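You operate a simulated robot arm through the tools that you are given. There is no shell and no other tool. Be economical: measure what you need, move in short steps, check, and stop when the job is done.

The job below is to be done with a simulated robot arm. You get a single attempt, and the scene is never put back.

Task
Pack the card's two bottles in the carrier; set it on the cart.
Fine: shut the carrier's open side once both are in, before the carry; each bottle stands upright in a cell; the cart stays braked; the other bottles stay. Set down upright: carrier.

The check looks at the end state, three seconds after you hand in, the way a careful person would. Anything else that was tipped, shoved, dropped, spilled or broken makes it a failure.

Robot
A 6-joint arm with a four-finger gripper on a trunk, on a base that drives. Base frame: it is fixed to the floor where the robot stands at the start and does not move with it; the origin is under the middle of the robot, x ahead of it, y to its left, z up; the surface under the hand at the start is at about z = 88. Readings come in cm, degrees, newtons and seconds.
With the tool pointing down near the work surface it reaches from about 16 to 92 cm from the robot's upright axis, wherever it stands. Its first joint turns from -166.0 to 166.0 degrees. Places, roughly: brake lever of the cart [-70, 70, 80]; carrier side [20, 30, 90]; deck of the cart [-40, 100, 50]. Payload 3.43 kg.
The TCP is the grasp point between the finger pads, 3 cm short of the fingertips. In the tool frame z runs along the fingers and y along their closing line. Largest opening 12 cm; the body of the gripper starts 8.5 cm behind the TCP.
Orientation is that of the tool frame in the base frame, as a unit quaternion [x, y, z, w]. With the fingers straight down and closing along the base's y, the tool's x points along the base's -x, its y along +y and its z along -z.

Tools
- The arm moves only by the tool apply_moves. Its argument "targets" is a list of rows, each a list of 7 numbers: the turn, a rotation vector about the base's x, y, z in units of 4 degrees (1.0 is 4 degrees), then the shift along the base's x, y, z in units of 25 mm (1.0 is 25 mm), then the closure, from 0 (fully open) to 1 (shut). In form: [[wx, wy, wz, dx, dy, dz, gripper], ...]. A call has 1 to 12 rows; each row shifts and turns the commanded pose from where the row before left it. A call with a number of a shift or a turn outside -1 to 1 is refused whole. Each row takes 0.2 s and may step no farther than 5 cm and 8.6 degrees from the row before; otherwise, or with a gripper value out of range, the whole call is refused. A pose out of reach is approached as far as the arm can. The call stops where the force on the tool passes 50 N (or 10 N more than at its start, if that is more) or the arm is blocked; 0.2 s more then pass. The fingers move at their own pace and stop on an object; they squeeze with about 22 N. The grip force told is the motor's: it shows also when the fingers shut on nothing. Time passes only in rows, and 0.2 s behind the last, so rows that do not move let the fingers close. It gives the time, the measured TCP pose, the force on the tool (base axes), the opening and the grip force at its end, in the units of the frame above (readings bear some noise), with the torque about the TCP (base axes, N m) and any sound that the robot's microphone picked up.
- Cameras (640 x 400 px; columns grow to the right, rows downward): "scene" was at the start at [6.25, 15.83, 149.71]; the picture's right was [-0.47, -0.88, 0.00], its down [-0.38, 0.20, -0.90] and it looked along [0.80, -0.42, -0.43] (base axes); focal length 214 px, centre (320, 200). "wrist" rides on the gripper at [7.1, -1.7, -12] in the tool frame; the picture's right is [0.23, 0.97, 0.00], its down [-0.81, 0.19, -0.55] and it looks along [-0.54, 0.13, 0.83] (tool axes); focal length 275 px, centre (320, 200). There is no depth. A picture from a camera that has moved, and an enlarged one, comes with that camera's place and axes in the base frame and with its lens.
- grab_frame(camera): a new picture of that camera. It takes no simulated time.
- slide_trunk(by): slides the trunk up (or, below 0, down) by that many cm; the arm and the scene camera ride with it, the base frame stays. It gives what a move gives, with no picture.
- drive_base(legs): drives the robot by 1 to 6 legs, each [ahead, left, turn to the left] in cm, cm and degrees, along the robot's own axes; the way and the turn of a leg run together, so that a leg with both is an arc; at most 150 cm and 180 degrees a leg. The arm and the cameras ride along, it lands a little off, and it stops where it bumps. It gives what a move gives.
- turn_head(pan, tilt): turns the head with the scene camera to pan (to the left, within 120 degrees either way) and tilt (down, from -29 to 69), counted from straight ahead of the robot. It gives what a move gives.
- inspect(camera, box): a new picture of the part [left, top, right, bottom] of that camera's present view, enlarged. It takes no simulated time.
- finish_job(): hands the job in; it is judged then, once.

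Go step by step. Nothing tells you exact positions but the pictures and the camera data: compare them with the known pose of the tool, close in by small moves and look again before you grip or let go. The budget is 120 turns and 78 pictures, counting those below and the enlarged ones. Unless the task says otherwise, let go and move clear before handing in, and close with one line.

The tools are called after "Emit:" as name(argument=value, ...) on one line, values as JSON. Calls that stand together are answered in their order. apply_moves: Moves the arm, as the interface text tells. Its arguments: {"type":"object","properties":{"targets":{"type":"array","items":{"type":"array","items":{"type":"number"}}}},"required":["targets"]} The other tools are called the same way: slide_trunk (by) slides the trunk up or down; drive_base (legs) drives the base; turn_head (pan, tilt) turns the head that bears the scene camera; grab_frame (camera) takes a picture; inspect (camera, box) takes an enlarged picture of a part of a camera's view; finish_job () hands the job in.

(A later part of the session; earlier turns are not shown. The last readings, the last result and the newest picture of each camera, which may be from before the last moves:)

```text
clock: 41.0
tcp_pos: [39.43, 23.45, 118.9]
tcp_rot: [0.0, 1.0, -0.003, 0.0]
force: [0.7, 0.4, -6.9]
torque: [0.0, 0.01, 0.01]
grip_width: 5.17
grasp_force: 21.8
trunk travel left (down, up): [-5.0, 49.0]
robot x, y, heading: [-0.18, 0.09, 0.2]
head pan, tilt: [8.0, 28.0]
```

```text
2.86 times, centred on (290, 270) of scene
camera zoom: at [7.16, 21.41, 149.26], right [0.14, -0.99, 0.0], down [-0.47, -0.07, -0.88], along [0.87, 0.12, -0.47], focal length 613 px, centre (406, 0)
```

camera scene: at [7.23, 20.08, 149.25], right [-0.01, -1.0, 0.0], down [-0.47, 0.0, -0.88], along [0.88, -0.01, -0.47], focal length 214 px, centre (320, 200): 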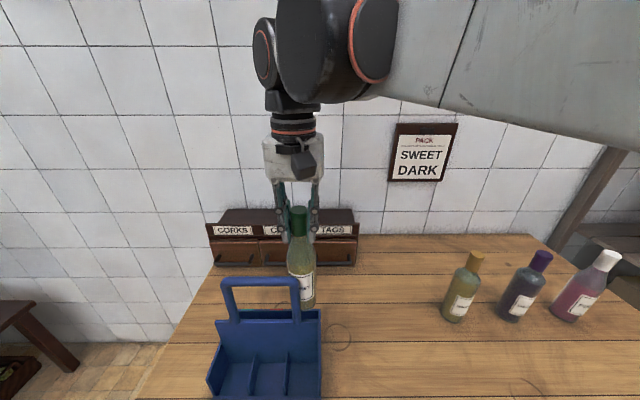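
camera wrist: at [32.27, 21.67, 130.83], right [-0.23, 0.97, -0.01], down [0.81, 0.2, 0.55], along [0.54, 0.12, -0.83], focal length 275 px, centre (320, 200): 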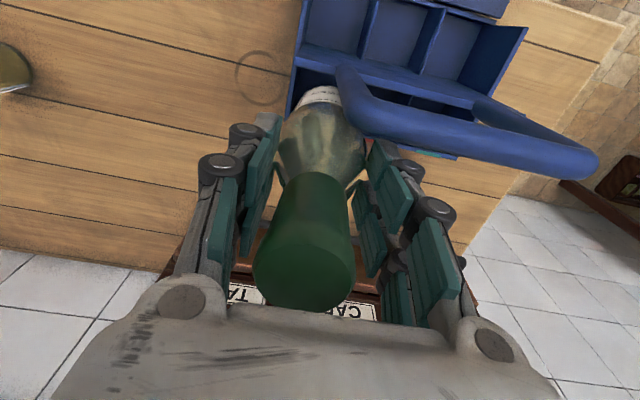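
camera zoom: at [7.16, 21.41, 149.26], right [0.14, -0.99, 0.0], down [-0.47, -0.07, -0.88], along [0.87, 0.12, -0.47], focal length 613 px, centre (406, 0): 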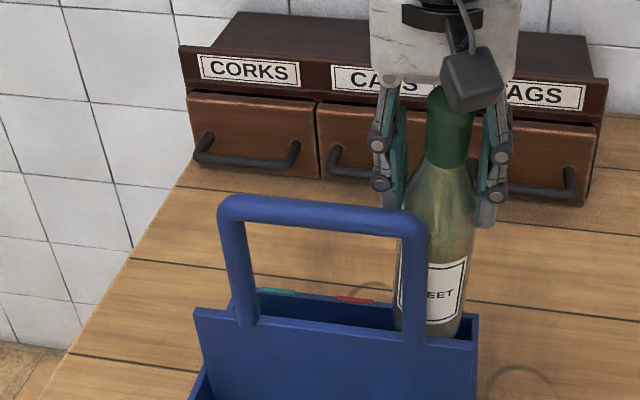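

The torque matches the base catching on the right-hand side wall, so the bottle was about 0.9 cm too far toward -y. I'll shift it +y, settle and check before lowering.

Emit:
apply_moves(targets=[[0, 0, 0, 0, 0.36, 0.2, 1], [0, 0, 0, 0, 0, 0, 1], [0, 0, 0, 0, 0, 0, 1], [0, 0, 0, 0, 0, 0, 1]])

Emit:
inspect(camera="wrist", box=[260, 40, 400, 150])

Emit:
inspect(camera="scene", box=[220, 200, 360, 340])

```text
clock: 42.0
tcp_pos: [39.58, 24.2, 119.43]
tcp_rot: [0.0, 1.0, -0.004, 0.001]
force: [0.0, 0.6, -7.6]
torque: [-0.05, 0.0, 0.01]
grip_width: 5.16
grasp_force: 22.2
trunk travel left (down, up): [-5.0, 49.0]
robot x, y, heading: [0.23, 0.2, -0.3]
head pan, tilt: [8.0, 28.0]
```

```text
3.64 times, centred on (330, 95) of wrist
camera zoom: at [32.36, 22.45, 131.43], right [-0.23, 0.97, -0.01], down [0.81, 0.2, 0.55], along [0.54, 0.12, -0.83], focal length 1001 px, centre (284, 582)
```

zoom: 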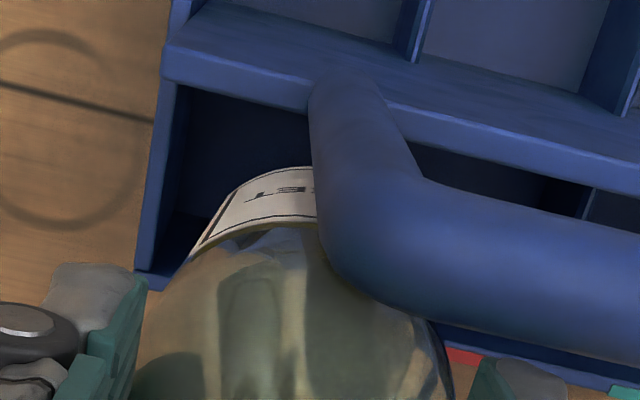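

```text
2.86 times, centred on (290, 270) of scene
camera zoom: at [7.16, 21.41, 149.26], right [0.14, -0.99, 0.0], down [-0.47, -0.07, -0.88], along [0.87, 0.12, -0.47], focal length 613 px, centre (406, 0)
```

zoom: 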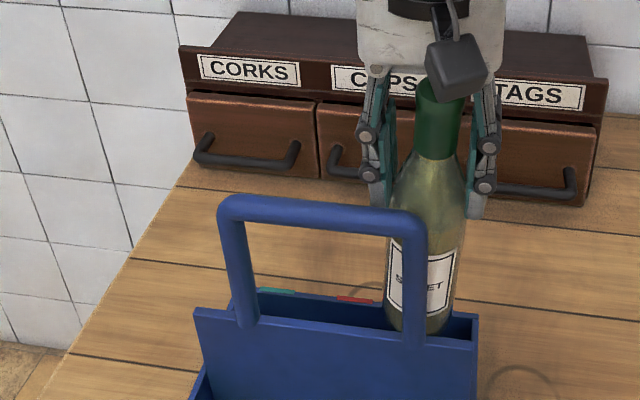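

There's now a visible gap on the right, with the bottle leaning ~3° (base toward +y). I'll shift back 0.5 cm so the base is centred in the cell and lower gently.

Emit:
apply_moves(targets=[[0, 0, 0, 0, -0.2, 0, 1], [0, 0, 0, 0, 0, -0.3, 1], [0, 0, 0, 0, 0, -0.3, 1], [0, 0, 0, 0, 0, -0.3, 1], [0, 0, 0, 0, 0, -0.3, 1]])

Emit:
apply_moves(targets=[[0, 0, 0, 0, 0, -0.25, 1], [0, 0, 0, 0, 0, -0.25, 1]])

```text
clock: 43.2
tcp_pos: [39.55, 23.57, 116.31]
tcp_rot: [0.0, 1.0, -0.002, 0.0]
force: [0.1, -0.1, -7.8]
torque: [0.03, -0.01, -0.02]
grip_width: 5.16
grasp_force: 22.0
trunk travel left (down, up): [-5.0, 49.0]
robot x, y, heading: [0.16, 0.14, -0.1]
head pan, tilt: [8.0, 28.0]
```

```text
clock: 43.9
tcp_pos: [39.52, 23.55, 115.02]
tcp_rot: [0.0, 1.0, -0.002, 0.001]
force: [0.9, -0.1, -7.5]
torque: [0.0, 0.04, 0.0]
grip_width: 5.18
grasp_force: 21.8
trunk travel left (down, up): [-5.0, 49.0]
robot x, y, heading: [-0.09, -0.1, -0.2]
head pan, tilt: [8.0, 28.0]
```

No contact so far at z=115. Continuing in small steps toward the floor (expected around TCP 109.5).

Emit:
apply_moves(targets=[[0, 0, 0, 0, 0, -0.25, 1], [0, 0, 0, 0, 0, -0.25, 1], [0, 0, 0, 0, 0, -0.2, 1]])

Emit:
inspect(camera="scene", box=[220, 200, 360, 340])

```text
clock: 44.5
tcp_pos: [39.38, 23.31, 114.2]
tcp_rot: [0.001, 1.0, -0.004, 0.0]
force: [-9.1, -6.2, 33.2]
torque: [-0.67, 0.04, -0.14]
grip_width: 5.35
grasp_force: 21.5
trunk travel left (down, up): [-5.0, 49.0]
robot x, y, heading: [0.01, 0.34, -0.0]
head pan, tilt: [8.0, 28.0]
stopped in row 3: the force on the tool passed its limit at 53 N (the readings are from after the stop); the commanded pose is now the measured one
```

```text
2.86 times, centred on (290, 270) of scene
camera zoom: at [6.82, 21.2, 149.33], right [0.14, -0.99, 0.0], down [-0.46, -0.06, -0.88], along [0.88, 0.12, -0.47], focal length 613 px, centre (406, 0)
```

zoom: 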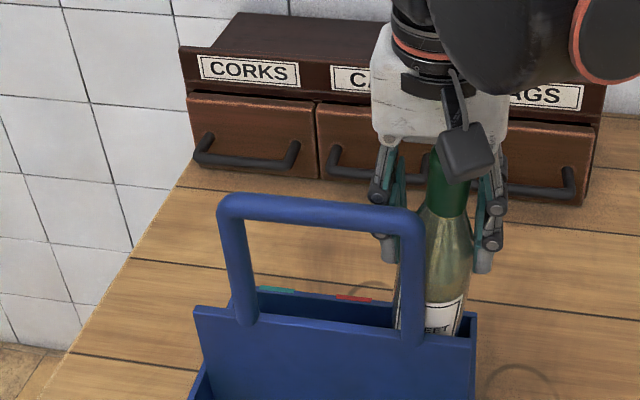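

The base sits about 3 cm below the rim, matching the divider tops (z≈95), so it is landing on the divider on the +y side. I'll lift 1.5 cm, shift -y 0.6 cm and try again gently.

Emit:
apply_moves(targets=[[0, 0, 0, 0, 0, 0.3, 1], [0, 0, 0, 0, -0.1, 0.3, 1], [0, 0, 0, 0, -0.1, 0, 1], [0, 0, 0, 0, 0, 0, 1], [0, 0, 0, 0, 0, 0, 1]])

Emit:
inspect(camera="scene", box=[250, 230, 350, 330])

Emit:
inspect(camera="wrist", box=[260, 40, 400, 150])

```text
clock: 45.8
tcp_pos: [39.57, 22.79, 115.29]
tcp_rot: [0.0, 1.0, -0.004, 0.0]
force: [0.7, -0.6, -6.2]
torque: [-0.01, -0.01, 0.01]
grip_width: 2.84
grasp_force: 22.6
trunk travel left (down, up): [-5.0, 49.0]
robot x, y, heading: [-0.24, 0.17, -0.1]
head pan, tilt: [8.0, 28.0]
```

```text
4.00 times, centred on (300, 280) of scene
camera zoom: at [7.15, 21.4, 149.26], right [0.14, -0.99, 0.0], down [-0.47, -0.07, -0.88], along [0.87, 0.12, -0.47], focal length 858 px, centre (400, -120)
```

zoom: 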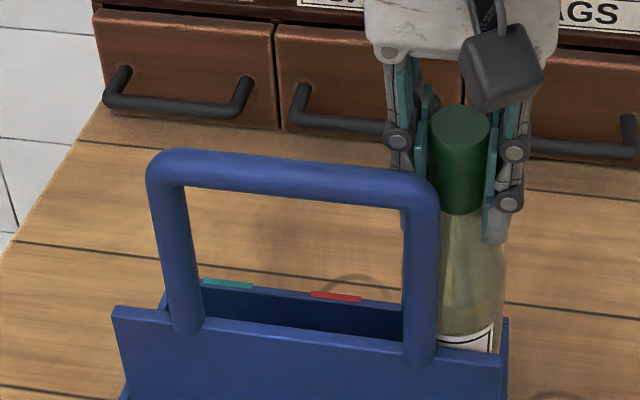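

```text
3.64 times, centred on (330, 95) of wrist
camera zoom: at [32.48, 21.18, 127.36], right [-0.23, 0.97, -0.01], down [0.81, 0.2, 0.55], along [0.54, 0.12, -0.83], focal length 1001 px, centre (284, 582)
```

zoom: 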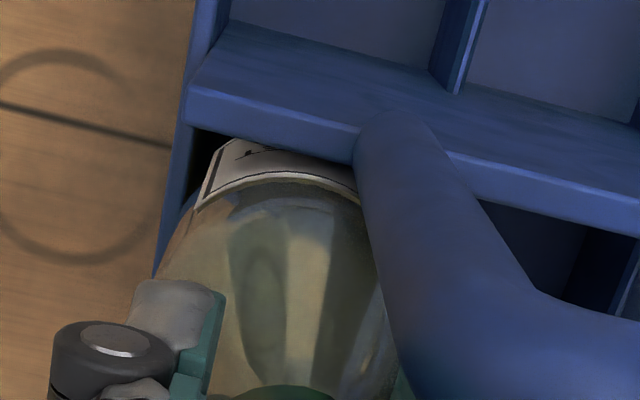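

The bottle dropped past the divider: it's now about 5 cm into the cell, gripped on the neck again. I'll lower the last few centimetres gently.

Emit:
apply_moves(targets=[[0, 0, 0, 0, 0.1, -0.3, 1], [0, 0, 0, 0, 0, -0.3, 1], [0, 0, 0, 0, 0, -0.2, 1], [0, 0, 0, 0, 0, -0.2, 1]])

```text
clock: 46.8
tcp_pos: [39.52, 23.13, 112.71]
tcp_rot: [0.0, 1.0, -0.004, 0.0]
force: [0.1, 0.3, -6.9]
torque: [0.02, 0.02, 0.02]
grip_width: 2.85
grasp_force: 22.2
trunk travel left (down, up): [-5.0, 49.0]
robot x, y, heading: [-0.18, 0.01, -0.1]
head pan, tilt: [8.0, 28.0]
```

Emit:
apply_moves(targets=[[0, 0, 0, 0, 0, -0.15, 1], [0, 0, 0, 0, 0, -0.15, 1], [0, 0, 0, 0, 0, -0.15, 1], [0, 0, 0, 0, 0, -0.12, 1]])

```text
clock: 47.8
tcp_pos: [39.62, 23.01, 111.51]
tcp_rot: [0.0, 1.0, -0.004, 0.0]
force: [0.8, 0.2, -6.5]
torque: [-0.02, 0.05, 0.01]
grip_width: 2.86
grasp_force: 22.0
trunk travel left (down, up): [-5.0, 49.0]
robot x, y, heading: [-0.14, 0.14, -0.1]
head pan, tilt: [8.0, 28.0]
```

Still hanging free at z=111.5; I keep lowering until the weight comes off.

Emit:
apply_moves(targets=[[0, 0, 0, 0, 0, -0.12, 1], [0, 0, 0, 0, 0, -0.12, 1], [0, 0, 0, 0, 0, -0.12, 1]])

Emit:
apply_moves(targets=[[0, 0, 0, 0, 0, -0.1, 1]])

```text
clock: 48.5
tcp_pos: [39.75, 23.19, 110.55]
tcp_rot: [0.0, 1.0, -0.004, 0.0]
force: [0.2, -0.3, -6.6]
torque: [0.02, -0.01, 0.0]
grip_width: 2.86
grasp_force: 22.3
trunk travel left (down, up): [-5.0, 49.0]
robot x, y, heading: [-0.0, 0.01, -0.0]
head pan, tilt: [8.0, 28.0]
```

```text
clock: 49.0
tcp_pos: [39.73, 23.2, 110.24]
tcp_rot: [0.0, 1.0, -0.005, 0.0]
force: [-0.5, 0.6, -7.6]
torque: [0.03, 0.02, 0.01]
grip_width: 2.86
grasp_force: 22.5
trunk travel left (down, up): [-5.0, 49.0]
robot x, y, heading: [-0.05, -0.1, 0.0]
head pan, tilt: [8.0, 28.0]
```

Emit:
apply_moves(targets=[[0, 0, 0, 0, 0, -0.12, 1], [0, 0, 0, 0, 0, -0.12, 1]])

Emit:
inspect(camera="scene", box=[220, 200, 360, 340])

```text
clock: 49.5
tcp_pos: [39.49, 23.23, 109.73]
tcp_rot: [0.0, 1.0, -0.004, 0.0]
force: [2.2, -0.5, 18.1]
torque: [0.05, 0.02, 0.04]
grip_width: 2.85
grasp_force: 22.7
trunk travel left (down, up): [-5.0, 49.0]
robot x, y, heading: [0.08, -0.19, -0.1]
head pan, tilt: [8.0, 28.0]
```

```text
2.86 times, centred on (290, 270) of scene
camera zoom: at [7.06, 21.34, 149.31], right [0.14, -0.99, 0.0], down [-0.46, -0.07, -0.88], along [0.87, 0.12, -0.47], focal length 613 px, centre (406, 0)
```

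zoom: 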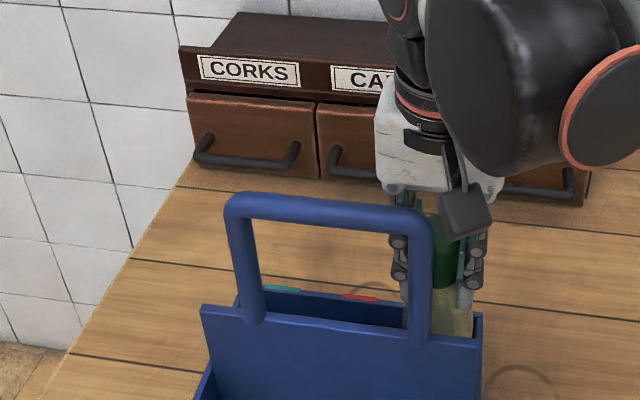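

The weight is off (base on the cell floor). I'll release to a modest opening and rise straight up.

Emit:
apply_moves(targets=[[0, 0, 0, 0, 0, 0.08, 1], [0, 0, 0, 0, 0, 0, 0.6], [0, 0, 0, 0, 0, 0, 0.5], [0, 0, 0, 0, 0, 0.4, 0.5], [0, 0, 0, 0, 0, 1, 0.5], [0, 0, 0, 0, 0, 1, 0.5], [0, 0, 0, 0, 0, 1, 0.5], [0, 0, 0, 0, 0, 1, 0.5], [0, 0, 0, 0, 0, 1, 0.5]])

Emit:
grab_frame(camera="wrist")

```text
clock: 51.5
tcp_pos: [39.54, 23.15, 123.25]
tcp_rot: [0.001, 1.0, -0.004, 0.0]
force: [0.4, -0.1, 0.3]
torque: [0.02, -0.01, 0.02]
grip_width: 6.0
grasp_force: 0.0
trunk travel left (down, up): [-5.0, 49.0]
robot x, y, heading: [0.01, 0.22, 0.1]
head pan, tilt: [8.0, 28.0]
```

```text
33 pictures are left
camera wrist: at [32.35, 21.49, 135.24], right [-0.23, 0.97, -0.01], down [0.81, 0.2, 0.55], along [0.54, 0.12, -0.83], focal length 275 px, centre (320, 200)
```

wrist: 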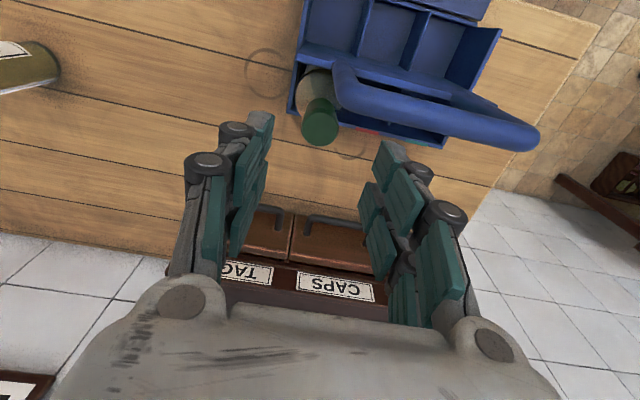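

SWEET stands in the rear-right cell. Next DARK: I'll turn the head a bit left out of the way and travel at height over to about (47.2, -36).

Emit:
turn_head(pan=25, tilt=28)

Emit:
apply_moves(targets=[[0, 0, 0, 0.26, -1, 0.3, 0.5], [0, 0, 0, 0.26, -1, 0.3, 0.5], [0, 0, 0, 0.26, -1, 0, 0.5], [0, 0, 0, 0.26, -1, 0, 0.5], [0, 0, 0, 0.26, -1, 0, 0], [0, 0, 0, 0.26, -1, 0, 0], [0, 0, 0, 0.26, -1, 0, 0], [0, 0, 0, 0.26, -1, 0, 0], [0, 0, 0, 0.26, -1, 0, 0], [0, 0, 0, 0.26, -1, 0, 0], [0, 0, 0, 0.26, -1, 0, 0], [0, 0, 0, 0.26, -1, 0, 0]])

Emit:
apply_moves(targets=[[0, 0, 0, 0, -1, 0, 0], [0, 0, 0, 0, -1, 0, 0], [0, 0, 0, 0, -1, 0, 0], [0, 0, 0, 0, -1, 0, 0], [0, 0, 0, 0, -1, 0, 0], [0, 0, 0, 0, -1, 0, 0], [0, 0, 0, 0, -1, 0, 0], [0, 0, 0, 0, -1, 0, 0], [0, 0, 0, 0, -1, 0, 0], [0, 0, 0, 0, -1, 0, 0], [0, 0, 0, 0, -1, 0, 0], [0, 0, 0, 0, -0.6, 0, 0]])

Emit:
grab_frame(camera="wrist")

```text
clock: 52.4
tcp_pos: [39.41, 23.12, 123.19]
tcp_rot: [0.0, 1.0, -0.005, 0.0]
force: [-0.5, -0.3, 0.5]
torque: [0.01, 0.02, -0.02]
grip_width: 6.0
grasp_force: 0.0
trunk travel left (down, up): [-5.0, 49.0]
robot x, y, heading: [0.21, -0.26, 0.1]
head pan, tilt: [25.0, 28.0]
```

```text
clock: 55.0
tcp_pos: [47.44, -6.65, 125.05]
tcp_rot: [0.0, 1.0, -0.004, -0.001]
force: [0.3, -0.4, 1.0]
torque: [0.0, 0.0, 0.01]
grip_width: 12.01
grasp_force: 0.0
trunk travel left (down, up): [-5.0, 49.0]
robot x, y, heading: [0.06, -0.04, -0.0]
head pan, tilt: [25.0, 28.0]
```

```text
clock: 57.5
tcp_pos: [47.44, -35.75, 125.09]
tcp_rot: [0.0, 1.0, -0.005, 0.0]
force: [-1.0, -0.7, 0.3]
torque: [-0.03, 0.02, 0.0]
grip_width: 12.01
grasp_force: 0.1
trunk travel left (down, up): [-5.0, 49.0]
robot x, y, heading: [0.02, -0.1, 0.2]
head pan, tilt: [25.0, 28.0]
```

```text
32 pictures are left
camera wrist: at [40.35, -37.34, 137.03], right [-0.23, 0.97, -0.01], down [0.81, 0.2, 0.55], along [0.54, 0.12, -0.83], focal length 275 px, centre (320, 200)
```

wrist: 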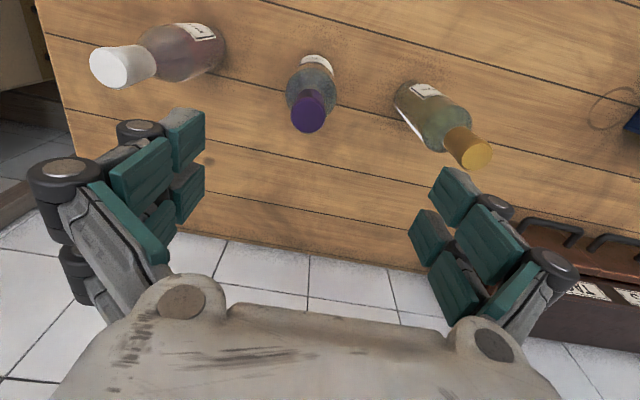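

DARK's cap is at about (47.6, -37.0). I'll align, descend to z≈110, and grip it.

Emit:
apply_moves(targets=[[0, 0, 0, 0.04, -0.48, 0, 0], [0, 0, 0, 0, 0, -1, 0], [0, 0, 0, 0, 0, -1, 0], [0, 0, 0, 0, 0, -1, 0], [0, 0, 0, 0, 0, -1, 0], [0, 0, 0, 0, 0, -0.6, 0]])

Emit:
grab_frame(camera="wrist")

```text
clock: 59.0
tcp_pos: [47.54, -36.86, 113.55]
tcp_rot: [0.0, 1.0, -0.005, 0.0]
force: [1.0, -0.4, -0.2]
torque: [-0.02, -0.02, -0.01]
grip_width: 12.02
grasp_force: 0.0
trunk travel left (down, up): [-5.0, 49.0]
robot x, y, heading: [0.35, -0.06, -0.1]
head pan, tilt: [25.0, 28.0]
```

```text
31 pictures are left
camera wrist: at [40.42, -38.55, 125.61], right [-0.23, 0.97, -0.01], down [0.81, 0.2, 0.55], along [0.54, 0.12, -0.83], focal length 275 px, centre (320, 200)
```

wrist: 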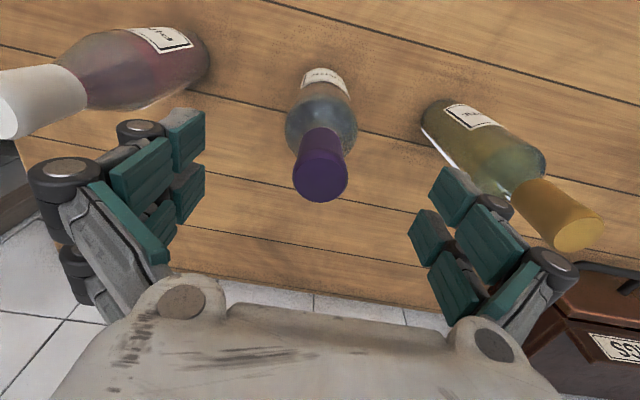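

Well centred. Lowering 3.5 cm and closing.

Emit:
apply_moves(targets=[[0, 0, 0, -0.05, -0.05, -0.7, 0], [0, 0, 0, 0, 0, -0.7, 0], [0, 0, 0, 0, 0, 0, 0], [0, 0, 0, 0, 0, 0, 1], [0, 0, 0, 0, 0, 0, 1], [0, 0, 0, 0, 0, 0, 1], [0, 0, 0, 0, 0, 0, 1]])

Emit:
apply_moves(targets=[[0, 0, 0, 0, 0, 0.4, 1], [0, 0, 0, 0, 0, 0.8, 1], [0, 0, 0, 0, 0, 0.8, 1], [0, 0, 0, 0, 0, 1, 1], [0, 0, 0, 0, 0, 1, 1], [0, 0, 0, 0, 0, 1, 1], [0, 0, 0, 0, 0, 1, 1], [0, 0, 0, 0, 0, 1, 1], [0, 0, 0, 0, 0, 1, 1]])

```text
clock: 60.5
tcp_pos: [47.16, -37.11, 109.92]
tcp_rot: [0.0, 1.0, -0.005, -0.001]
force: [-0.7, 1.6, 3.4]
torque: [0.12, 0.0, -0.02]
grip_width: 3.06
grasp_force: 21.9
trunk travel left (down, up): [-5.0, 49.0]
robot x, y, heading: [0.04, 0.14, -0.1]
head pan, tilt: [25.0, 28.0]
```

```text
clock: 62.5
tcp_pos: [47.48, -37.19, 129.81]
tcp_rot: [0.0, 1.0, -0.003, 0.0]
force: [0.4, 0.4, -7.0]
torque: [-0.01, 0.08, 0.01]
grip_width: 3.04
grasp_force: 21.6
trunk travel left (down, up): [-5.0, 49.0]
robot x, y, heading: [0.13, 0.0, 0.1]
head pan, tilt: [25.0, 28.0]
```

DARK is held (base at z≈108). I'll pull back to x≈30.5 and then carry it along in front of the carrier's handle.

Emit:
apply_moves(targets=[[0, 0, 0, -0.97, 0, 0, 1], [0, 0, 0, -0.97, 0, 0, 1], [0, 0, 0, -0.97, 0, 0, 1], [0, 0, 0, -0.97, 0, 0, 1], [0, 0, 0, -0.97, 0.5, 0, 1], [0, 0, 0, -0.97, 1, 0, 1], [0, 0, 0, -0.97, 1, 0, 1], [0, 0, 0, 0, 1, 0, 1], [0, 0, 0, 0, 1, 0, 1], [0, 0, 0, 0, 1, 0, 1], [0, 0, 0, 0, 1, 0, 1], [0, 0, 0, 0, 1, 0, 1]])

Emit:
apply_moves(targets=[[0, 0, 0, 0, 1, 0, 1], [0, 0, 0, 0, 1, 0, 1], [0, 0, 0, 0, 1, 0, 1], [0, 0, 0, 0, 1, 0, 1], [0, 0, 0, 0, 1, 0, 1], [0, 0, 0, 0, 1, 0, 1], [0, 0, 0, 0, 1, 0, 1], [0, 0, 0, 0, 1, 0, 1], [0, 0, 0, 0, 1, 0, 1], [0, 0, 0, 0, 1, 0, 1], [0, 0, 0, 0, 1, 0, 1]])

```text
clock: 64.3
tcp_pos: [35.13, -34.68, 130.41]
tcp_rot: [0.0, 1.0, -0.004, 0.0]
force: [-0.1, 0.1, -6.9]
torque: [0.0, 0.0, 0.0]
grip_width: 3.03
grasp_force: 22.3
trunk travel left (down, up): [-5.0, 49.0]
robot x, y, heading: [0.14, 0.12, -0.3]
head pan, tilt: [25.0, 28.0]
stopped in row 8: the arm was blocked; the commanded pose is now the measured one
```

```text
clock: 65.3
tcp_pos: [40.16, -29.58, 130.91]
tcp_rot: [0.001, 1.0, -0.004, 0.0]
force: [-0.2, -0.7, -7.0]
torque: [0.02, 0.06, 0.02]
grip_width: 3.03
grasp_force: 22.4
trunk travel left (down, up): [-5.0, 49.0]
robot x, y, heading: [-0.23, 0.13, -0.1]
head pan, tilt: [25.0, 28.0]
stopped in row 4: the arm was blocked; the commanded pose is now the measured one
```

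The arm was blocked partway, possibly by the head. I'll look.

Emit:
grab_frame(camera="scene")

```text
30 pictures are left
camera scene: at [6.61, 23.33, 149.2], right [0.37, -0.93, 0.0], down [-0.44, -0.17, -0.88], along [0.82, 0.32, -0.48], focal length 214 px, centre (320, 200)
```

scene: 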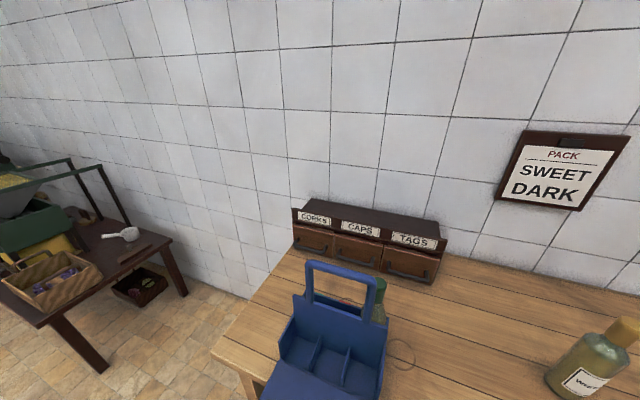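

The head is free, so the arm itself is likely folding against its limits near the mast. I'll raise the trunk 10 cm so the bottle clears everything and the arm can travel farther out.

Emit:
slide_trunk(by=10)

Emit:
apply_moves(targets=[[0, 0, 0, 0.7, 0.5, 0, 1], [0, 0, 0, 0.7, 1, 0, 1], [0, 0, 0, 0.7, 1, 0, 1], [0, 0, 0, 0.3, 1, 0, 1], [0, 0, 0, 0, 1, 0, 1], [0, 0, 0, 0, 1, 0, 1], [0, 0, 0, 0, 1, 0, 1], [0, 0, 0, 0, 1, 0, 1]])

```text
clock: 66.6
tcp_pos: [40.29, -29.38, 141.08]
tcp_rot: [0.001, 1.0, -0.004, 0.0]
force: [-0.4, 0.3, -7.8]
torque: [0.02, 0.07, -0.03]
grip_width: 3.03
grasp_force: 21.7
trunk travel left (down, up): [-15.0, 39.0]
robot x, y, heading: [-0.03, 0.23, -0.1]
head pan, tilt: [25.0, 28.0]
```

```text
clock: 68.4
tcp_pos: [46.46, -10.21, 141.05]
tcp_rot: [-0.003, 1.0, -0.005, 0.0]
force: [-0.4, -0.6, -6.6]
torque: [0.01, 0.03, 0.04]
grip_width: 3.07
grasp_force: 22.0
trunk travel left (down, up): [-15.0, 39.0]
robot x, y, heading: [-0.25, 0.17, -0.0]
head pan, tilt: [25.0, 28.0]
```

That worked. I'll raise 5 cm more so the bottle passes well over the handle, and head toward the front-left cell.

Emit:
slide_trunk(by=5)

Emit:
apply_moves(targets=[[0, 0, 0, 0, 1, 0, 1], [0, 0, 0, 0, 1, 0, 1], [0, 0, 0, 0, 1, 0, 1], [0, 0, 0, 0, 1, 0, 1], [0, 0, 0, 0, 1, 0, 1], [0, 0, 0, 0, 1, 0, 1], [0, 0, 0, 0, 1, 0, 1], [0, 0, 0, 0, 1, 0, 1], [0, 0, 0, 0, 1, 0, 1], [0, 0, 0, 0, 1, 0, 1]])

Emit:
apply_moves(targets=[[0, 0, 0, -0.3, 1, 0, 1], [0, 0, 0, -0.3, 1, 0, 1], [0, 0, 0, -0.3, 1, 0, 1], [0, 0, 0, -0.3, 1, 0, 1], [0, 0, 0, -0.3, 1, 0, 1], [0, 0, 0, -0.3, 1, 0, 1], [0, 0, 0, -0.3, 1, 0, 1], [0, 0, 0, -0.3, 1, 0, 1], [0, 0, 0, -0.3, 1, 0, 1], [0, 0, 0, -0.3, 0.5, 0, 1]])

```text
clock: 69.4
tcp_pos: [46.39, -10.25, 146.11]
tcp_rot: [-0.002, 1.0, -0.004, 0.0]
force: [-0.1, -0.1, -7.1]
torque: [0.0, 0.04, -0.03]
grip_width: 3.04
grasp_force: 21.6
trunk travel left (down, up): [-20.0, 34.0]
robot x, y, heading: [0.05, 0.31, 0.0]
head pan, tilt: [25.0, 28.0]
```

```text
clock: 71.6
tcp_pos: [45.91, 14.59, 146.03]
tcp_rot: [0.0, 1.0, -0.004, 0.0]
force: [0.2, 0.1, -7.5]
torque: [-0.03, 0.06, -0.02]
grip_width: 3.04
grasp_force: 22.7
trunk travel left (down, up): [-20.0, 34.0]
robot x, y, heading: [0.08, -0.03, 0.1]
head pan, tilt: [25.0, 28.0]
```

```text
clock: 74.0
tcp_pos: [40.57, 35.42, 146.0]
tcp_rot: [0.035, 0.999, -0.005, 0.0]
force: [0.5, -0.7, -6.3]
torque: [-0.05, 0.08, -0.03]
grip_width: 3.06
grasp_force: 21.6
trunk travel left (down, up): [-20.0, 34.0]
robot x, y, heading: [-0.28, 0.28, -0.1]
head pan, tilt: [25.0, 28.0]
stopped in row 10: the arm was blocked; the commanded pose is now the measured one
```

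The head, sitting left of the arm, is in its way; turning it far left frees the arm. I'll pan to 110 and continue.

Emit:
turn_head(pan=100, tilt=30)

Emit:
apply_moves(targets=[[0, 0, 0, 0, 0, 0, 1], [0, 0, 0, 0, 0, 0, 1], [0, 0, 0, 0, 0, 0, 1]])

```text
clock: 75.4
tcp_pos: [41.44, 34.07, 146.1]
tcp_rot: [0.051, 0.999, -0.004, -0.001]
force: [1.1, -0.1, -6.8]
torque: [0.01, 0.07, 0.01]
grip_width: 3.05
grasp_force: 22.1
trunk travel left (down, up): [-20.0, 34.0]
robot x, y, heading: [0.44, -0.12, -0.1]
head pan, tilt: [100.0, 30.0]
```

```text
clock: 76.2
tcp_pos: [41.56, 34.11, 146.25]
tcp_rot: [0.05, 0.999, -0.004, 0.0]
force: [-0.7, 0.4, -6.2]
torque: [0.01, 0.07, -0.03]
grip_width: 3.05
grasp_force: 22.0
trunk travel left (down, up): [-20.0, 34.0]
robot x, y, heading: [-0.12, -0.01, -0.1]
head pan, tilt: [100.0, 30.0]
```

Turning left pushed the arm farther the wrong way. I'll take a picture to see where the head actually is.

Emit:
grab_frame(camera="scene")

```text
29 pictures are left
camera scene: at [5.26, 25.77, 164.09], right [0.62, -0.78, 0.0], down [-0.38, -0.3, -0.87], along [0.69, 0.54, -0.49], focal length 214 px, centre (320, 200)
```

scene: 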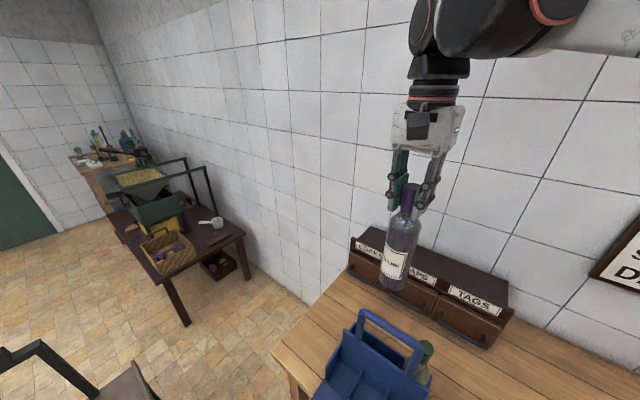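

The pattern so far: as the arm swings left the head must look right (earlier it was free at -40 with the arm there). I'll pan to -40.

Emit:
turn_head(pan=-40, tilt=25)

Emit:
apply_moves(targets=[[0, 0, 0, 0, 0, 0, 1], [0, 0, 0, 0, 0, 0, 1], [0, 0, 0, 0, 0, 0, 1]])

```text
clock: 78.5
tcp_pos: [40.68, 34.57, 146.23]
tcp_rot: [0.041, 0.999, -0.004, 0.0]
force: [-3.0, 3.1, -7.4]
torque: [-0.02, 0.06, 0.0]
grip_width: 3.07
grasp_force: 22.2
trunk travel left (down, up): [-20.0, 34.0]
robot x, y, heading: [-0.01, -0.01, 0.0]
head pan, tilt: [-40.0, 25.0]
```

```text
clock: 79.3
tcp_pos: [40.85, 34.07, 146.15]
tcp_rot: [0.047, 0.999, -0.004, 0.0]
force: [-0.6, 0.8, -6.1]
torque: [0.09, 0.07, -0.01]
grip_width: 2.98
grasp_force: 22.3
trunk travel left (down, up): [-20.0, 34.0]
robot x, y, heading: [-0.23, -0.12, -0.1]
head pan, tilt: [-40.0, 25.0]
```

I'll check the head's actual pose and the bottle.

Emit:
grab_frame(camera="scene")

```text
28 pictures are left
camera scene: at [5.48, 25.69, 164.7], right [0.6, -0.8, 0.0], down [-0.34, -0.26, -0.9], along [0.72, 0.55, -0.43], focal length 214 px, centre (320, 200)
```

scene: 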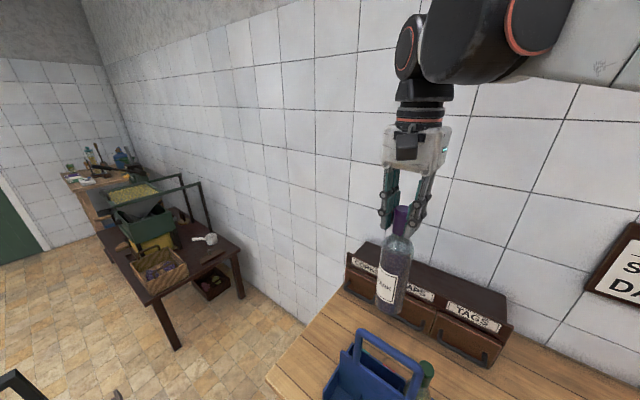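

The head is wedged beside the arm at this bearing. Instead of working far left, I'll swing the arm back right, then back the base up and turn it left so the carrier lies straight ahead.

Emit:
apply_moves(targets=[[0, 0, 0, 0.2, -1, 0, 1], [0, 0, 0, 0.2, -1, 0, 1], [0, 0, 0, 0.2, -1, 0, 1], [0, 0, 0, 0.2, -1, 0, 1], [0, 0, 0.5, 0.2, -1, 0, 1], [0, 0, 0.5, 0, -1, 0, 1], [0, 0, 0, 0, -1, 0, 1], [0, 0, 0, 0, -1, 0, 1]])

Emit:
turn_head(pan=20, tilt=30)

```text
clock: 81.1
tcp_pos: [42.67, 15.38, 145.89]
tcp_rot: [-0.001, 1.0, -0.005, 0.001]
force: [0.0, -0.4, -7.1]
torque: [0.02, 0.03, -0.01]
grip_width: 2.97
grasp_force: 22.0
trunk travel left (down, up): [-20.0, 34.0]
robot x, y, heading: [0.0, 0.21, 0.1]
head pan, tilt: [-40.0, 25.0]
```

```text
clock: 82.4
tcp_pos: [42.87, 15.5, 146.08]
tcp_rot: [-0.001, 1.0, -0.004, 0.0]
force: [-0.4, 0.7, -7.5]
torque: [0.03, 0.04, 0.03]
grip_width: 3.0
grasp_force: 22.1
trunk travel left (down, up): [-20.0, 34.0]
robot x, y, heading: [0.03, -0.4, 0.2]
head pan, tilt: [20.0, 30.0]
```

I'll drive 5 cm back and 31 cm left (the base can move sideways) so the carrier is straight ahead; the bottle is held high above everything.

Emit:
drive_base(legs=[[-5, 0, 0], [0, 31, 0]])

Emit:
grab_frame(camera="wrist")

```text
clock: 85.0
tcp_pos: [37.6, 47.42, 146.06]
tcp_rot: [-0.006, 1.0, -0.004, -0.001]
force: [-1.0, 1.3, -6.2]
torque: [-0.02, 0.04, -0.01]
grip_width: 2.98
grasp_force: 21.9
trunk travel left (down, up): [-20.0, 34.0]
robot x, y, heading: [-5.15, 31.37, 0.7]
head pan, tilt: [20.0, 30.0]
```

```text
27 pictures are left
camera wrist: at [30.5, 45.63, 158.04], right [-0.24, 0.97, -0.01], down [0.81, 0.21, 0.55], along [0.54, 0.13, -0.83], focal length 275 px, centre (320, 200)
```

wrist: 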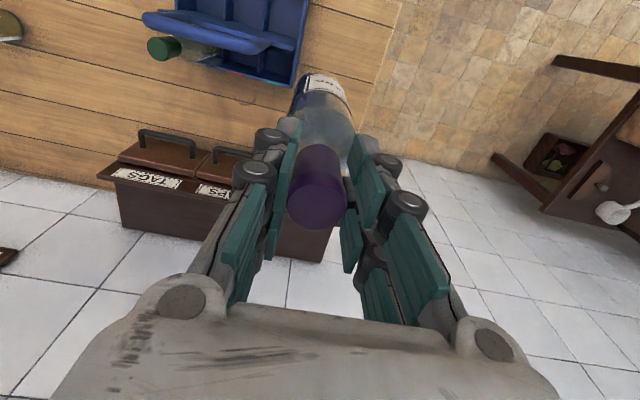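

The robot now stands at (-5, 31) with the carrier ahead. I'll bring DARK over the front-left cell, still high, and look.

Emit:
apply_moves(targets=[[0, 0, 0, -0.63, -0.87, 0, 1], [0, 0, 0, -0.63, -0.87, 0, 1], [0, 0, 0, -0.63, -0.87, 0, 1], [0, 0, 0, -0.63, -0.87, 0, 1], [0, 0, 0, 0, 0, 0, 1]])

Emit:
slide_trunk(by=-14)

Emit:
grab_frame(camera="scene")

Emit:
grab_frame(camera="wrist")

```text
clock: 86.2
tcp_pos: [31.41, 38.58, 145.96]
tcp_rot: [-0.006, 1.0, -0.004, 0.0]
force: [-0.1, 0.7, -7.4]
torque: [-0.04, 0.05, 0.0]
grip_width: 2.96
grasp_force: 22.2
trunk travel left (down, up): [-20.0, 34.0]
robot x, y, heading: [-4.71, 31.51, 0.6]
head pan, tilt: [20.0, 30.0]
```

```text
clock: 87.9
tcp_pos: [31.25, 38.46, 131.98]
tcp_rot: [-0.006, 1.0, -0.004, 0.0]
force: [-0.4, -0.6, -6.6]
torque: [-0.01, 0.05, -0.01]
grip_width: 2.99
grasp_force: 21.5
trunk travel left (down, up): [-6.0, 48.0]
robot x, y, heading: [-4.84, 31.11, 0.4]
head pan, tilt: [20.0, 30.0]
```

```text
26 pictures are left
camera scene: at [1.33, 54.61, 149.96], right [0.35, -0.94, 0.0], down [-0.47, -0.18, -0.87], along [0.81, 0.3, -0.5], focal length 214 px, centre (320, 200)
```

scene: 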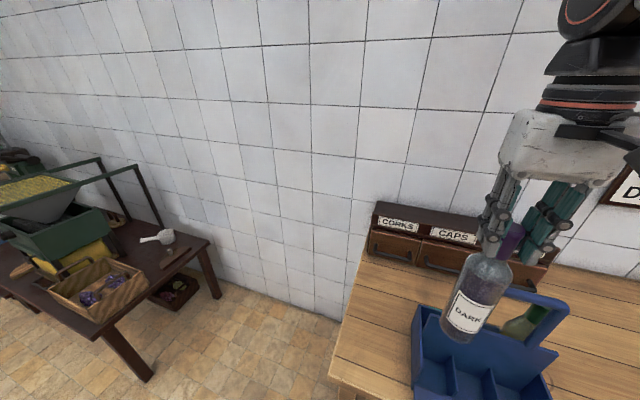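

```text
25 pictures are left
camera wrist: at [24.18, 36.79, 143.91], right [-0.24, 0.97, -0.01], down [0.81, 0.21, 0.55], along [0.54, 0.13, -0.83], focal length 275 px, centre (320, 200)
```

wrist: 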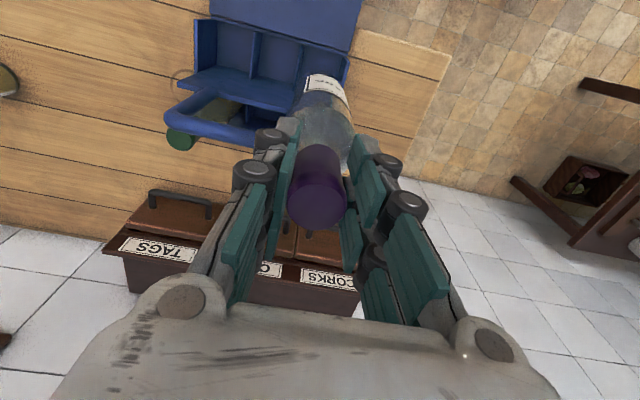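

DARK hangs over the front-left cell. I'll lower to just above the dividers and zoom.

Emit:
apply_moves(targets=[[0, 0, 0, 0, 0, -0.7, 1], [0, 0, 0, 0, 0, -0.7, 1], [0, 0, 0, 0, 0, -0.7, 1], [0, 0, 0, 0, 0, -0.7, 1], [0, 0, 0, 0, 0, -0.6, 1], [0, 0, 0, 0, 0, -0.6, 1], [0, 0, 0, 0, 0, 0, 1]])

Emit:
inspect(camera="scene", box=[390, 220, 590, 400])

Emit:
inspect(camera="wrist", box=[200, 0, 400, 150])

```text
clock: 89.5
tcp_pos: [31.34, 38.65, 121.82]
tcp_rot: [-0.006, 1.0, -0.004, 0.0]
force: [-0.2, -0.5, -7.1]
torque: [0.0, 0.07, 0.06]
grip_width: 2.96
grasp_force: 21.9
trunk travel left (down, up): [-6.0, 48.0]
robot x, y, heading: [-5.24, 31.63, 0.7]
head pan, tilt: [20.0, 30.0]
```

```text
2.22 times, centred on (490, 310) of scene
camera zoom: at [1.33, 54.61, 149.94], right [0.35, -0.94, 0.0], down [-0.47, -0.18, -0.87], along [0.81, 0.3, -0.5], focal length 477 px, centre (-58, -44)
```

zoom: 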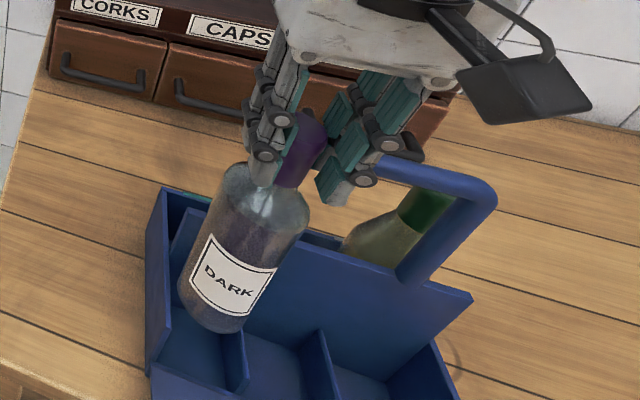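

```text
2.67 times, centred on (300, 75) of wrist
camera zoom: at [24.15, 36.93, 133.89], right [-0.24, 0.97, -0.01], down [0.81, 0.21, 0.55], along [0.54, 0.13, -0.83], focal length 734 px, centre (373, 533)
```

zoom: 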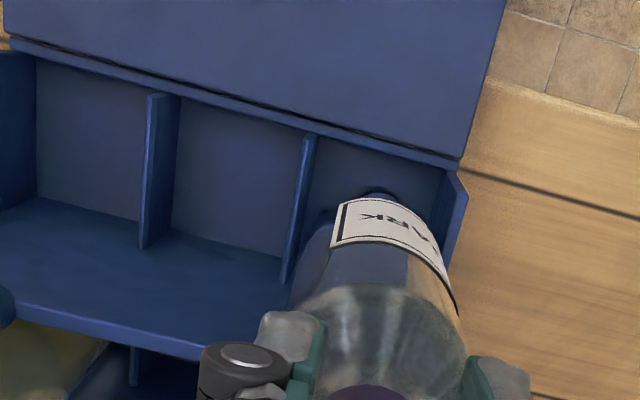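

The bottle is nearly centred in the front-left cell (y 35.2–41.6). A tiny -y nudge, then lower gently.

Emit:
apply_moves(targets=[[0, 0, 0, 0, -0.08, -0.3, 1], [0, 0, 0, 0, 0, -0.4, 1], [0, 0, 0, 0, 0, -0.4, 1], [0, 0, 0, 0, 0, -0.4, 1], [0, 0, 0, 0, 0, -0.4, 1], [0, 0, 0, 0, 0, -0.4, 1], [0, 0, 0, 0, 0, -0.4, 1], [0, 0, 0, 0, 0, -0.4, 1], [0, 0, 0, 0, 0, -0.4, 1]])

Emit:
apply_moves(targets=[[0, 0, 0, 0, 0, -0.2, 1], [0, 0, 0, 0, 0, -0.2, 1]])

```text
clock: 91.5
tcp_pos: [31.26, 38.27, 113.14]
tcp_rot: [-0.005, 1.0, -0.005, 0.0]
force: [0.1, -0.4, -6.9]
torque: [0.05, 0.02, -0.03]
grip_width: 2.96
grasp_force: 21.6
trunk travel left (down, up): [-6.0, 48.0]
robot x, y, heading: [-4.84, 31.36, 0.3]
head pan, tilt: [20.0, 30.0]
```

```text
clock: 92.1
tcp_pos: [31.22, 38.13, 112.1]
tcp_rot: [-0.006, 1.0, -0.004, -0.001]
force: [0.6, 1.0, -5.5]
torque: [0.05, -0.01, 0.0]
grip_width: 2.97
grasp_force: 22.3
trunk travel left (down, up): [-6.0, 48.0]
robot x, y, heading: [-4.86, 31.12, 0.4]
head pan, tilt: [20.0, 30.0]
```

No catching. Continuing down in small steps until contact.

Emit:
apply_moves(targets=[[0, 0, 0, 0, 0, -0.15, 1], [0, 0, 0, 0, 0, -0.15, 1], [0, 0, 0, 0, 0, -0.12, 1]])

Emit:
apply_moves(targets=[[0, 0, 0, 0, 0, -0.1, 1]])

Emit:
apply_moves(targets=[[0, 0, 0, 0, 0, -0.1, 1]])

```text
clock: 92.9
tcp_pos: [31.2, 38.39, 111.02]
tcp_rot: [-0.006, 1.0, -0.004, 0.0]
force: [0.3, -2.7, 14.2]
torque: [-0.09, -0.12, -0.01]
grip_width: 2.98
grasp_force: 21.9
trunk travel left (down, up): [-6.0, 48.0]
robot x, y, heading: [-5.18, 31.58, 0.2]
head pan, tilt: [20.0, 30.0]
```

```text
clock: 93.3
tcp_pos: [31.23, 38.32, 110.78]
tcp_rot: [-0.006, 1.0, -0.004, 0.0]
force: [1.2, -2.3, 14.4]
torque: [-0.07, -0.16, -0.04]
grip_width: 2.98
grasp_force: 22.0
trunk travel left (down, up): [-6.0, 48.0]
robot x, y, heading: [-4.99, 31.21, 0.6]
head pan, tilt: [20.0, 30.0]
```

```text
clock: 93.7
tcp_pos: [31.15, 38.34, 110.49]
tcp_rot: [-0.006, 1.0, -0.004, 0.001]
force: [0.9, -3.0, 14.6]
torque: [-0.08, -0.14, 0.01]
grip_width: 2.97
grasp_force: 22.0
trunk travel left (down, up): [-6.0, 48.0]
robot x, y, heading: [-5.13, 31.59, 0.3]
head pan, tilt: [20.0, 30.0]
```

DARK is on the cell floor. I'll release and rise.

Emit:
apply_moves(targets=[[0, 0, 0, 0, 0, 0.1, 0.6], [0, 0, 0, 0, 0, 0, 0.5], [0, 0, 0, 0, 0, 0, 0.5], [0, 0, 0, 0, 0, 0.5, 0.5], [0, 0, 0, 0, 0, 1, 0.5], [0, 0, 0, 0, 0, 1, 0.5], [0, 0, 0, 0, 0, 1, 0.5], [0, 0, 0, 0, 0, 1, 0.5], [0, 0, 0, 0, 0, 1, 0.5], [0, 0, 0, 0, 0, 1, 0.5]])

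Emit:
turn_head(pan=-20, tilt=50)

Emit:
grab_frame(camera="scene")

Emit:
grab_frame(camera="wrist")

```text
clock: 95.9
tcp_pos: [31.18, 38.38, 126.96]
tcp_rot: [-0.007, 1.0, -0.004, -0.001]
force: [-0.4, 0.1, -0.4]
torque: [0.02, 0.0, -0.01]
grip_width: 6.01
grasp_force: 0.2
trunk travel left (down, up): [-6.0, 48.0]
robot x, y, heading: [-4.9, 31.31, 0.5]
head pan, tilt: [20.0, 30.0]
```

```text
clock: 96.9
tcp_pos: [31.41, 38.38, 127.0]
tcp_rot: [-0.005, 1.0, -0.005, 0.0]
force: [-0.6, -0.4, 0.4]
torque: [-0.03, -0.01, 0.01]
grip_width: 5.99
grasp_force: 0.1
trunk travel left (down, up): [-6.0, 48.0]
robot x, y, heading: [-4.99, 31.32, 0.6]
head pan, tilt: [-20.0, 50.0]
```

```text
22 pictures are left
camera scene: at [0.4, 49.3, 147.25], right [-0.27, -0.96, 0.0], down [-0.72, 0.2, -0.67], along [0.64, -0.18, -0.74], focal length 214 px, centre (320, 200)
```

scene: 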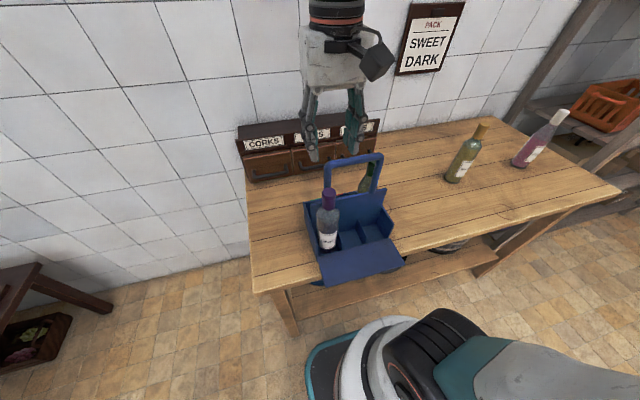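

```text
21 pictures are left
camera wrist: at [24.2, 36.59, 139.04], right [-0.24, 0.97, -0.01], down [0.81, 0.21, 0.55], along [0.54, 0.13, -0.83], focal length 275 px, centre (320, 200)
```

wrist: 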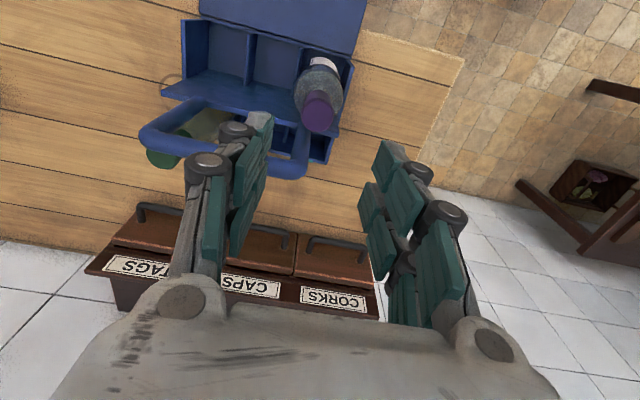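

Both bottles are in their cells. Next the flap: it lies flat, hinged at x≈28 and overhanging the bench edge. I'll back the base up 30 cm to get room and tilt the tool forward to come in under it.

Emit:
drive_base(legs=[[-30, 0, 0]])

Emit:
apply_moves(targets=[[0, -1, 0, 0, -0.4, -0.5, 1], [0, -1, 0, 0, -0.4, -0.5, 1], [0, -1, 0, 0, -0.4, -0.5, 1], [0, -1, 0, 0, -0.4, -0.5, 1], [0, -1, 0, 0, -0.4, -0.5, 1], [0, -1, 0, 0, -0.4, -0.5, 1], [0, -1, 0, 0, -0.4, -0.5, 1], [0, -1, 0, 0, 0, -0.5, 1], [0, -1, 0, 0, 0, -0.5, 1], [0, -1, 0, 0, 0, -0.5, 1]])

```text
clock: 99.0
tcp_pos: [1.38, 38.06, 127.05]
tcp_rot: [-0.005, 1.0, -0.004, 0.0]
force: [-0.2, 0.2, 0.4]
torque: [-0.01, -0.01, -0.03]
grip_width: 6.0
grasp_force: 0.1
trunk travel left (down, up): [-6.0, 48.0]
robot x, y, heading: [-34.8, 30.91, 0.8]
head pan, tilt: [-20.0, 50.0]
```

```text
clock: 101.2
tcp_pos: [1.56, 31.03, 114.47]
tcp_rot: [-0.004, 0.939, -0.005, 0.343]
force: [-0.1, -0.1, 0.2]
torque: [0.03, 0.01, -0.04]
grip_width: 0.0
grasp_force: 22.1
trunk travel left (down, up): [-6.0, 48.0]
robot x, y, heading: [-34.55, 31.2, 0.6]
head pan, tilt: [-20.0, 50.0]
```

Continuing the tilt until the closed fingers point forward, lowering below the bench-top level in front of it.

Emit:
apply_moves(targets=[[0, -1, 0, 0, 0, -1, 1], [0, -1, 0, 0, 0, -1, 1], [0, -1, 0, 0, 0, -1, 1], [0, -1, 0, 0, 0, -1, 1], [0, -1, 0, 0, 0, -1, 1], [0, -1, 0, 0, 0, -1, 1], [0, -1, 0, 0, 0, -1, 1], [0, -1, 0, 0, 0, -1, 1], [0, -1, 0, 0, 0, -1, 1], [0, -1, 0, 0, 0, -1, 1], [0, -1, 0, 0, 0, -1, 1], [0, 0, 0, 0, 0, -0.6, 1]])

Emit:
grab_frame(camera="scene")

Emit:
grab_frame(camera="wrist")

```text
clock: 102.7
tcp_pos: [7.87, 31.29, 104.78]
tcp_rot: [-0.003, 0.841, -0.007, 0.541]
force: [-1.0, 0.0, 0.5]
torque: [-0.04, 0.0, 0.0]
grip_width: 0.0
grasp_force: 21.7
out of reach, approached as far as the arm can: row 6, 7
trunk travel left (down, up): [-6.0, 48.0]
robot x, y, heading: [-34.98, 30.96, 0.5]
head pan, tilt: [-20.0, 50.0]
stopped in row 7: the arm was blocked; the commanded pose is now the measured one
```

```text
20 pictures are left
camera scene: at [-29.96, 48.59, 147.0], right [-0.33, -0.94, 0.0], down [-0.72, 0.26, -0.64], along [0.61, -0.21, -0.76], focal length 214 px, centre (320, 200)
```

scene: 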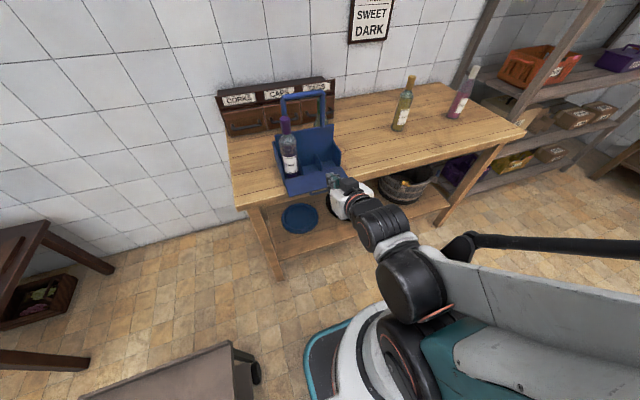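

```text
19 pictures are left
camera wrist: at [-6.02, 29.45, 103.28], right [-0.09, 0.97, -0.22], down [-0.16, 0.21, 0.96], along [0.98, 0.13, 0.14], focal length 275 px, centre (320, 200)
```

wrist: 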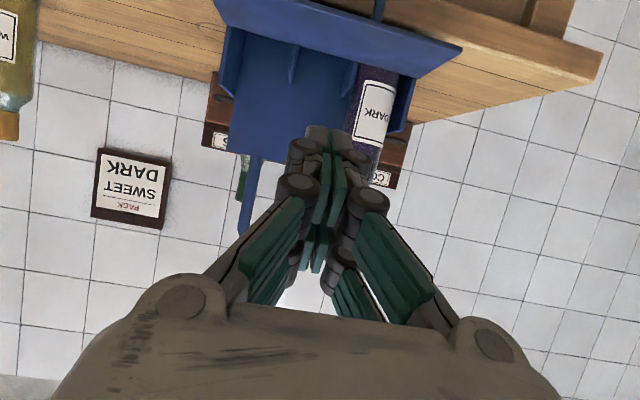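

The wrist runs out of travel at 65° tilt here; about 57° is enough to get a fingertip under the flap's overhanging edge. I'll lower the trunk, ease the tilt and approach the front of the flap from below.

Emit:
slide_trunk(by=-6)

Emit:
apply_moves(targets=[[0, 1, 0, 0, 0, -0.5, 1], [0, 1, 0, 0, 0, -0.8, 1], [0, 0, 0, 0, 0, -0.8, 1], [0, 0, 0, 0, 0, -0.8, 1], [0, 0, 0, 0, 0, -0.8, 1], [0, 0, 0, 0, 0, -0.8, 1], [0, 0, 0, 0, 0, -0.8, 1]])

```text
clock: 103.7
tcp_pos: [8.11, 31.16, 98.71]
tcp_rot: [-0.002, 0.842, -0.007, 0.54]
force: [0.1, 0.1, -1.2]
torque: [0.01, -0.01, 0.01]
grip_width: 0.0
grasp_force: 21.8
trunk travel left (down, up): [0.0, 54.0]
robot x, y, heading: [-34.66, 31.39, 0.6]
head pan, tilt: [-20.0, 50.0]
```

```text
clock: 105.3
tcp_pos: [8.51, 31.24, 92.41]
tcp_rot: [-0.003, 0.878, -0.006, 0.479]
force: [-0.4, 0.1, -0.2]
torque: [0.02, -0.02, -0.04]
grip_width: 0.01
grasp_force: 21.8
out of reach, approached as far as the arm can: row 4, 5, 6, 7
trunk travel left (down, up): [0.0, 54.0]
robot x, y, heading: [-34.94, 31.02, 0.3]
head pan, tilt: [-20.0, 50.0]
```

At this radius it can't go lower with that tilt. I'll test whether reaching farther out lets it come down.

Emit:
apply_moves(targets=[[0, 0, 0, 0.8, 0, 0, 1], [0, 0, 0, 0.8, 0, 0, 1], [0, 0, 0, 0, 0, 0, 1]])

```text
clock: 106.1
tcp_pos: [12.14, 31.03, 92.31]
tcp_rot: [-0.003, 0.877, -0.007, 0.48]
force: [-0.6, 0.9, 0.4]
torque: [-0.03, -0.02, 0.0]
grip_width: 0.02
grasp_force: 21.6
trunk travel left (down, up): [0.0, 54.0]
robot x, y, heading: [-34.65, 31.14, 0.5]
head pan, tilt: [-20.0, 50.0]
```

Emit:
apply_moves(targets=[[0, 0, 0, 0, 0, -0.5, 1], [0, 0, 0, 0, 0, -0.5, 1], [0, 0, 0, 0, 0, -0.5, 1]])

```text
clock: 106.9
tcp_pos: [12.57, 31.05, 92.17]
tcp_rot: [-0.002, 0.878, -0.007, 0.479]
force: [-0.8, 1.8, 0.2]
torque: [-0.1, 0.02, -0.16]
grip_width: 0.0
grasp_force: 22.0
out of reach, approached as far as the arm can: row 1, 2, 3
trunk travel left (down, up): [0.0, 54.0]
robot x, y, heading: [-34.9, 31.11, 0.4]
head pan, tilt: [-20.0, 50.0]
```

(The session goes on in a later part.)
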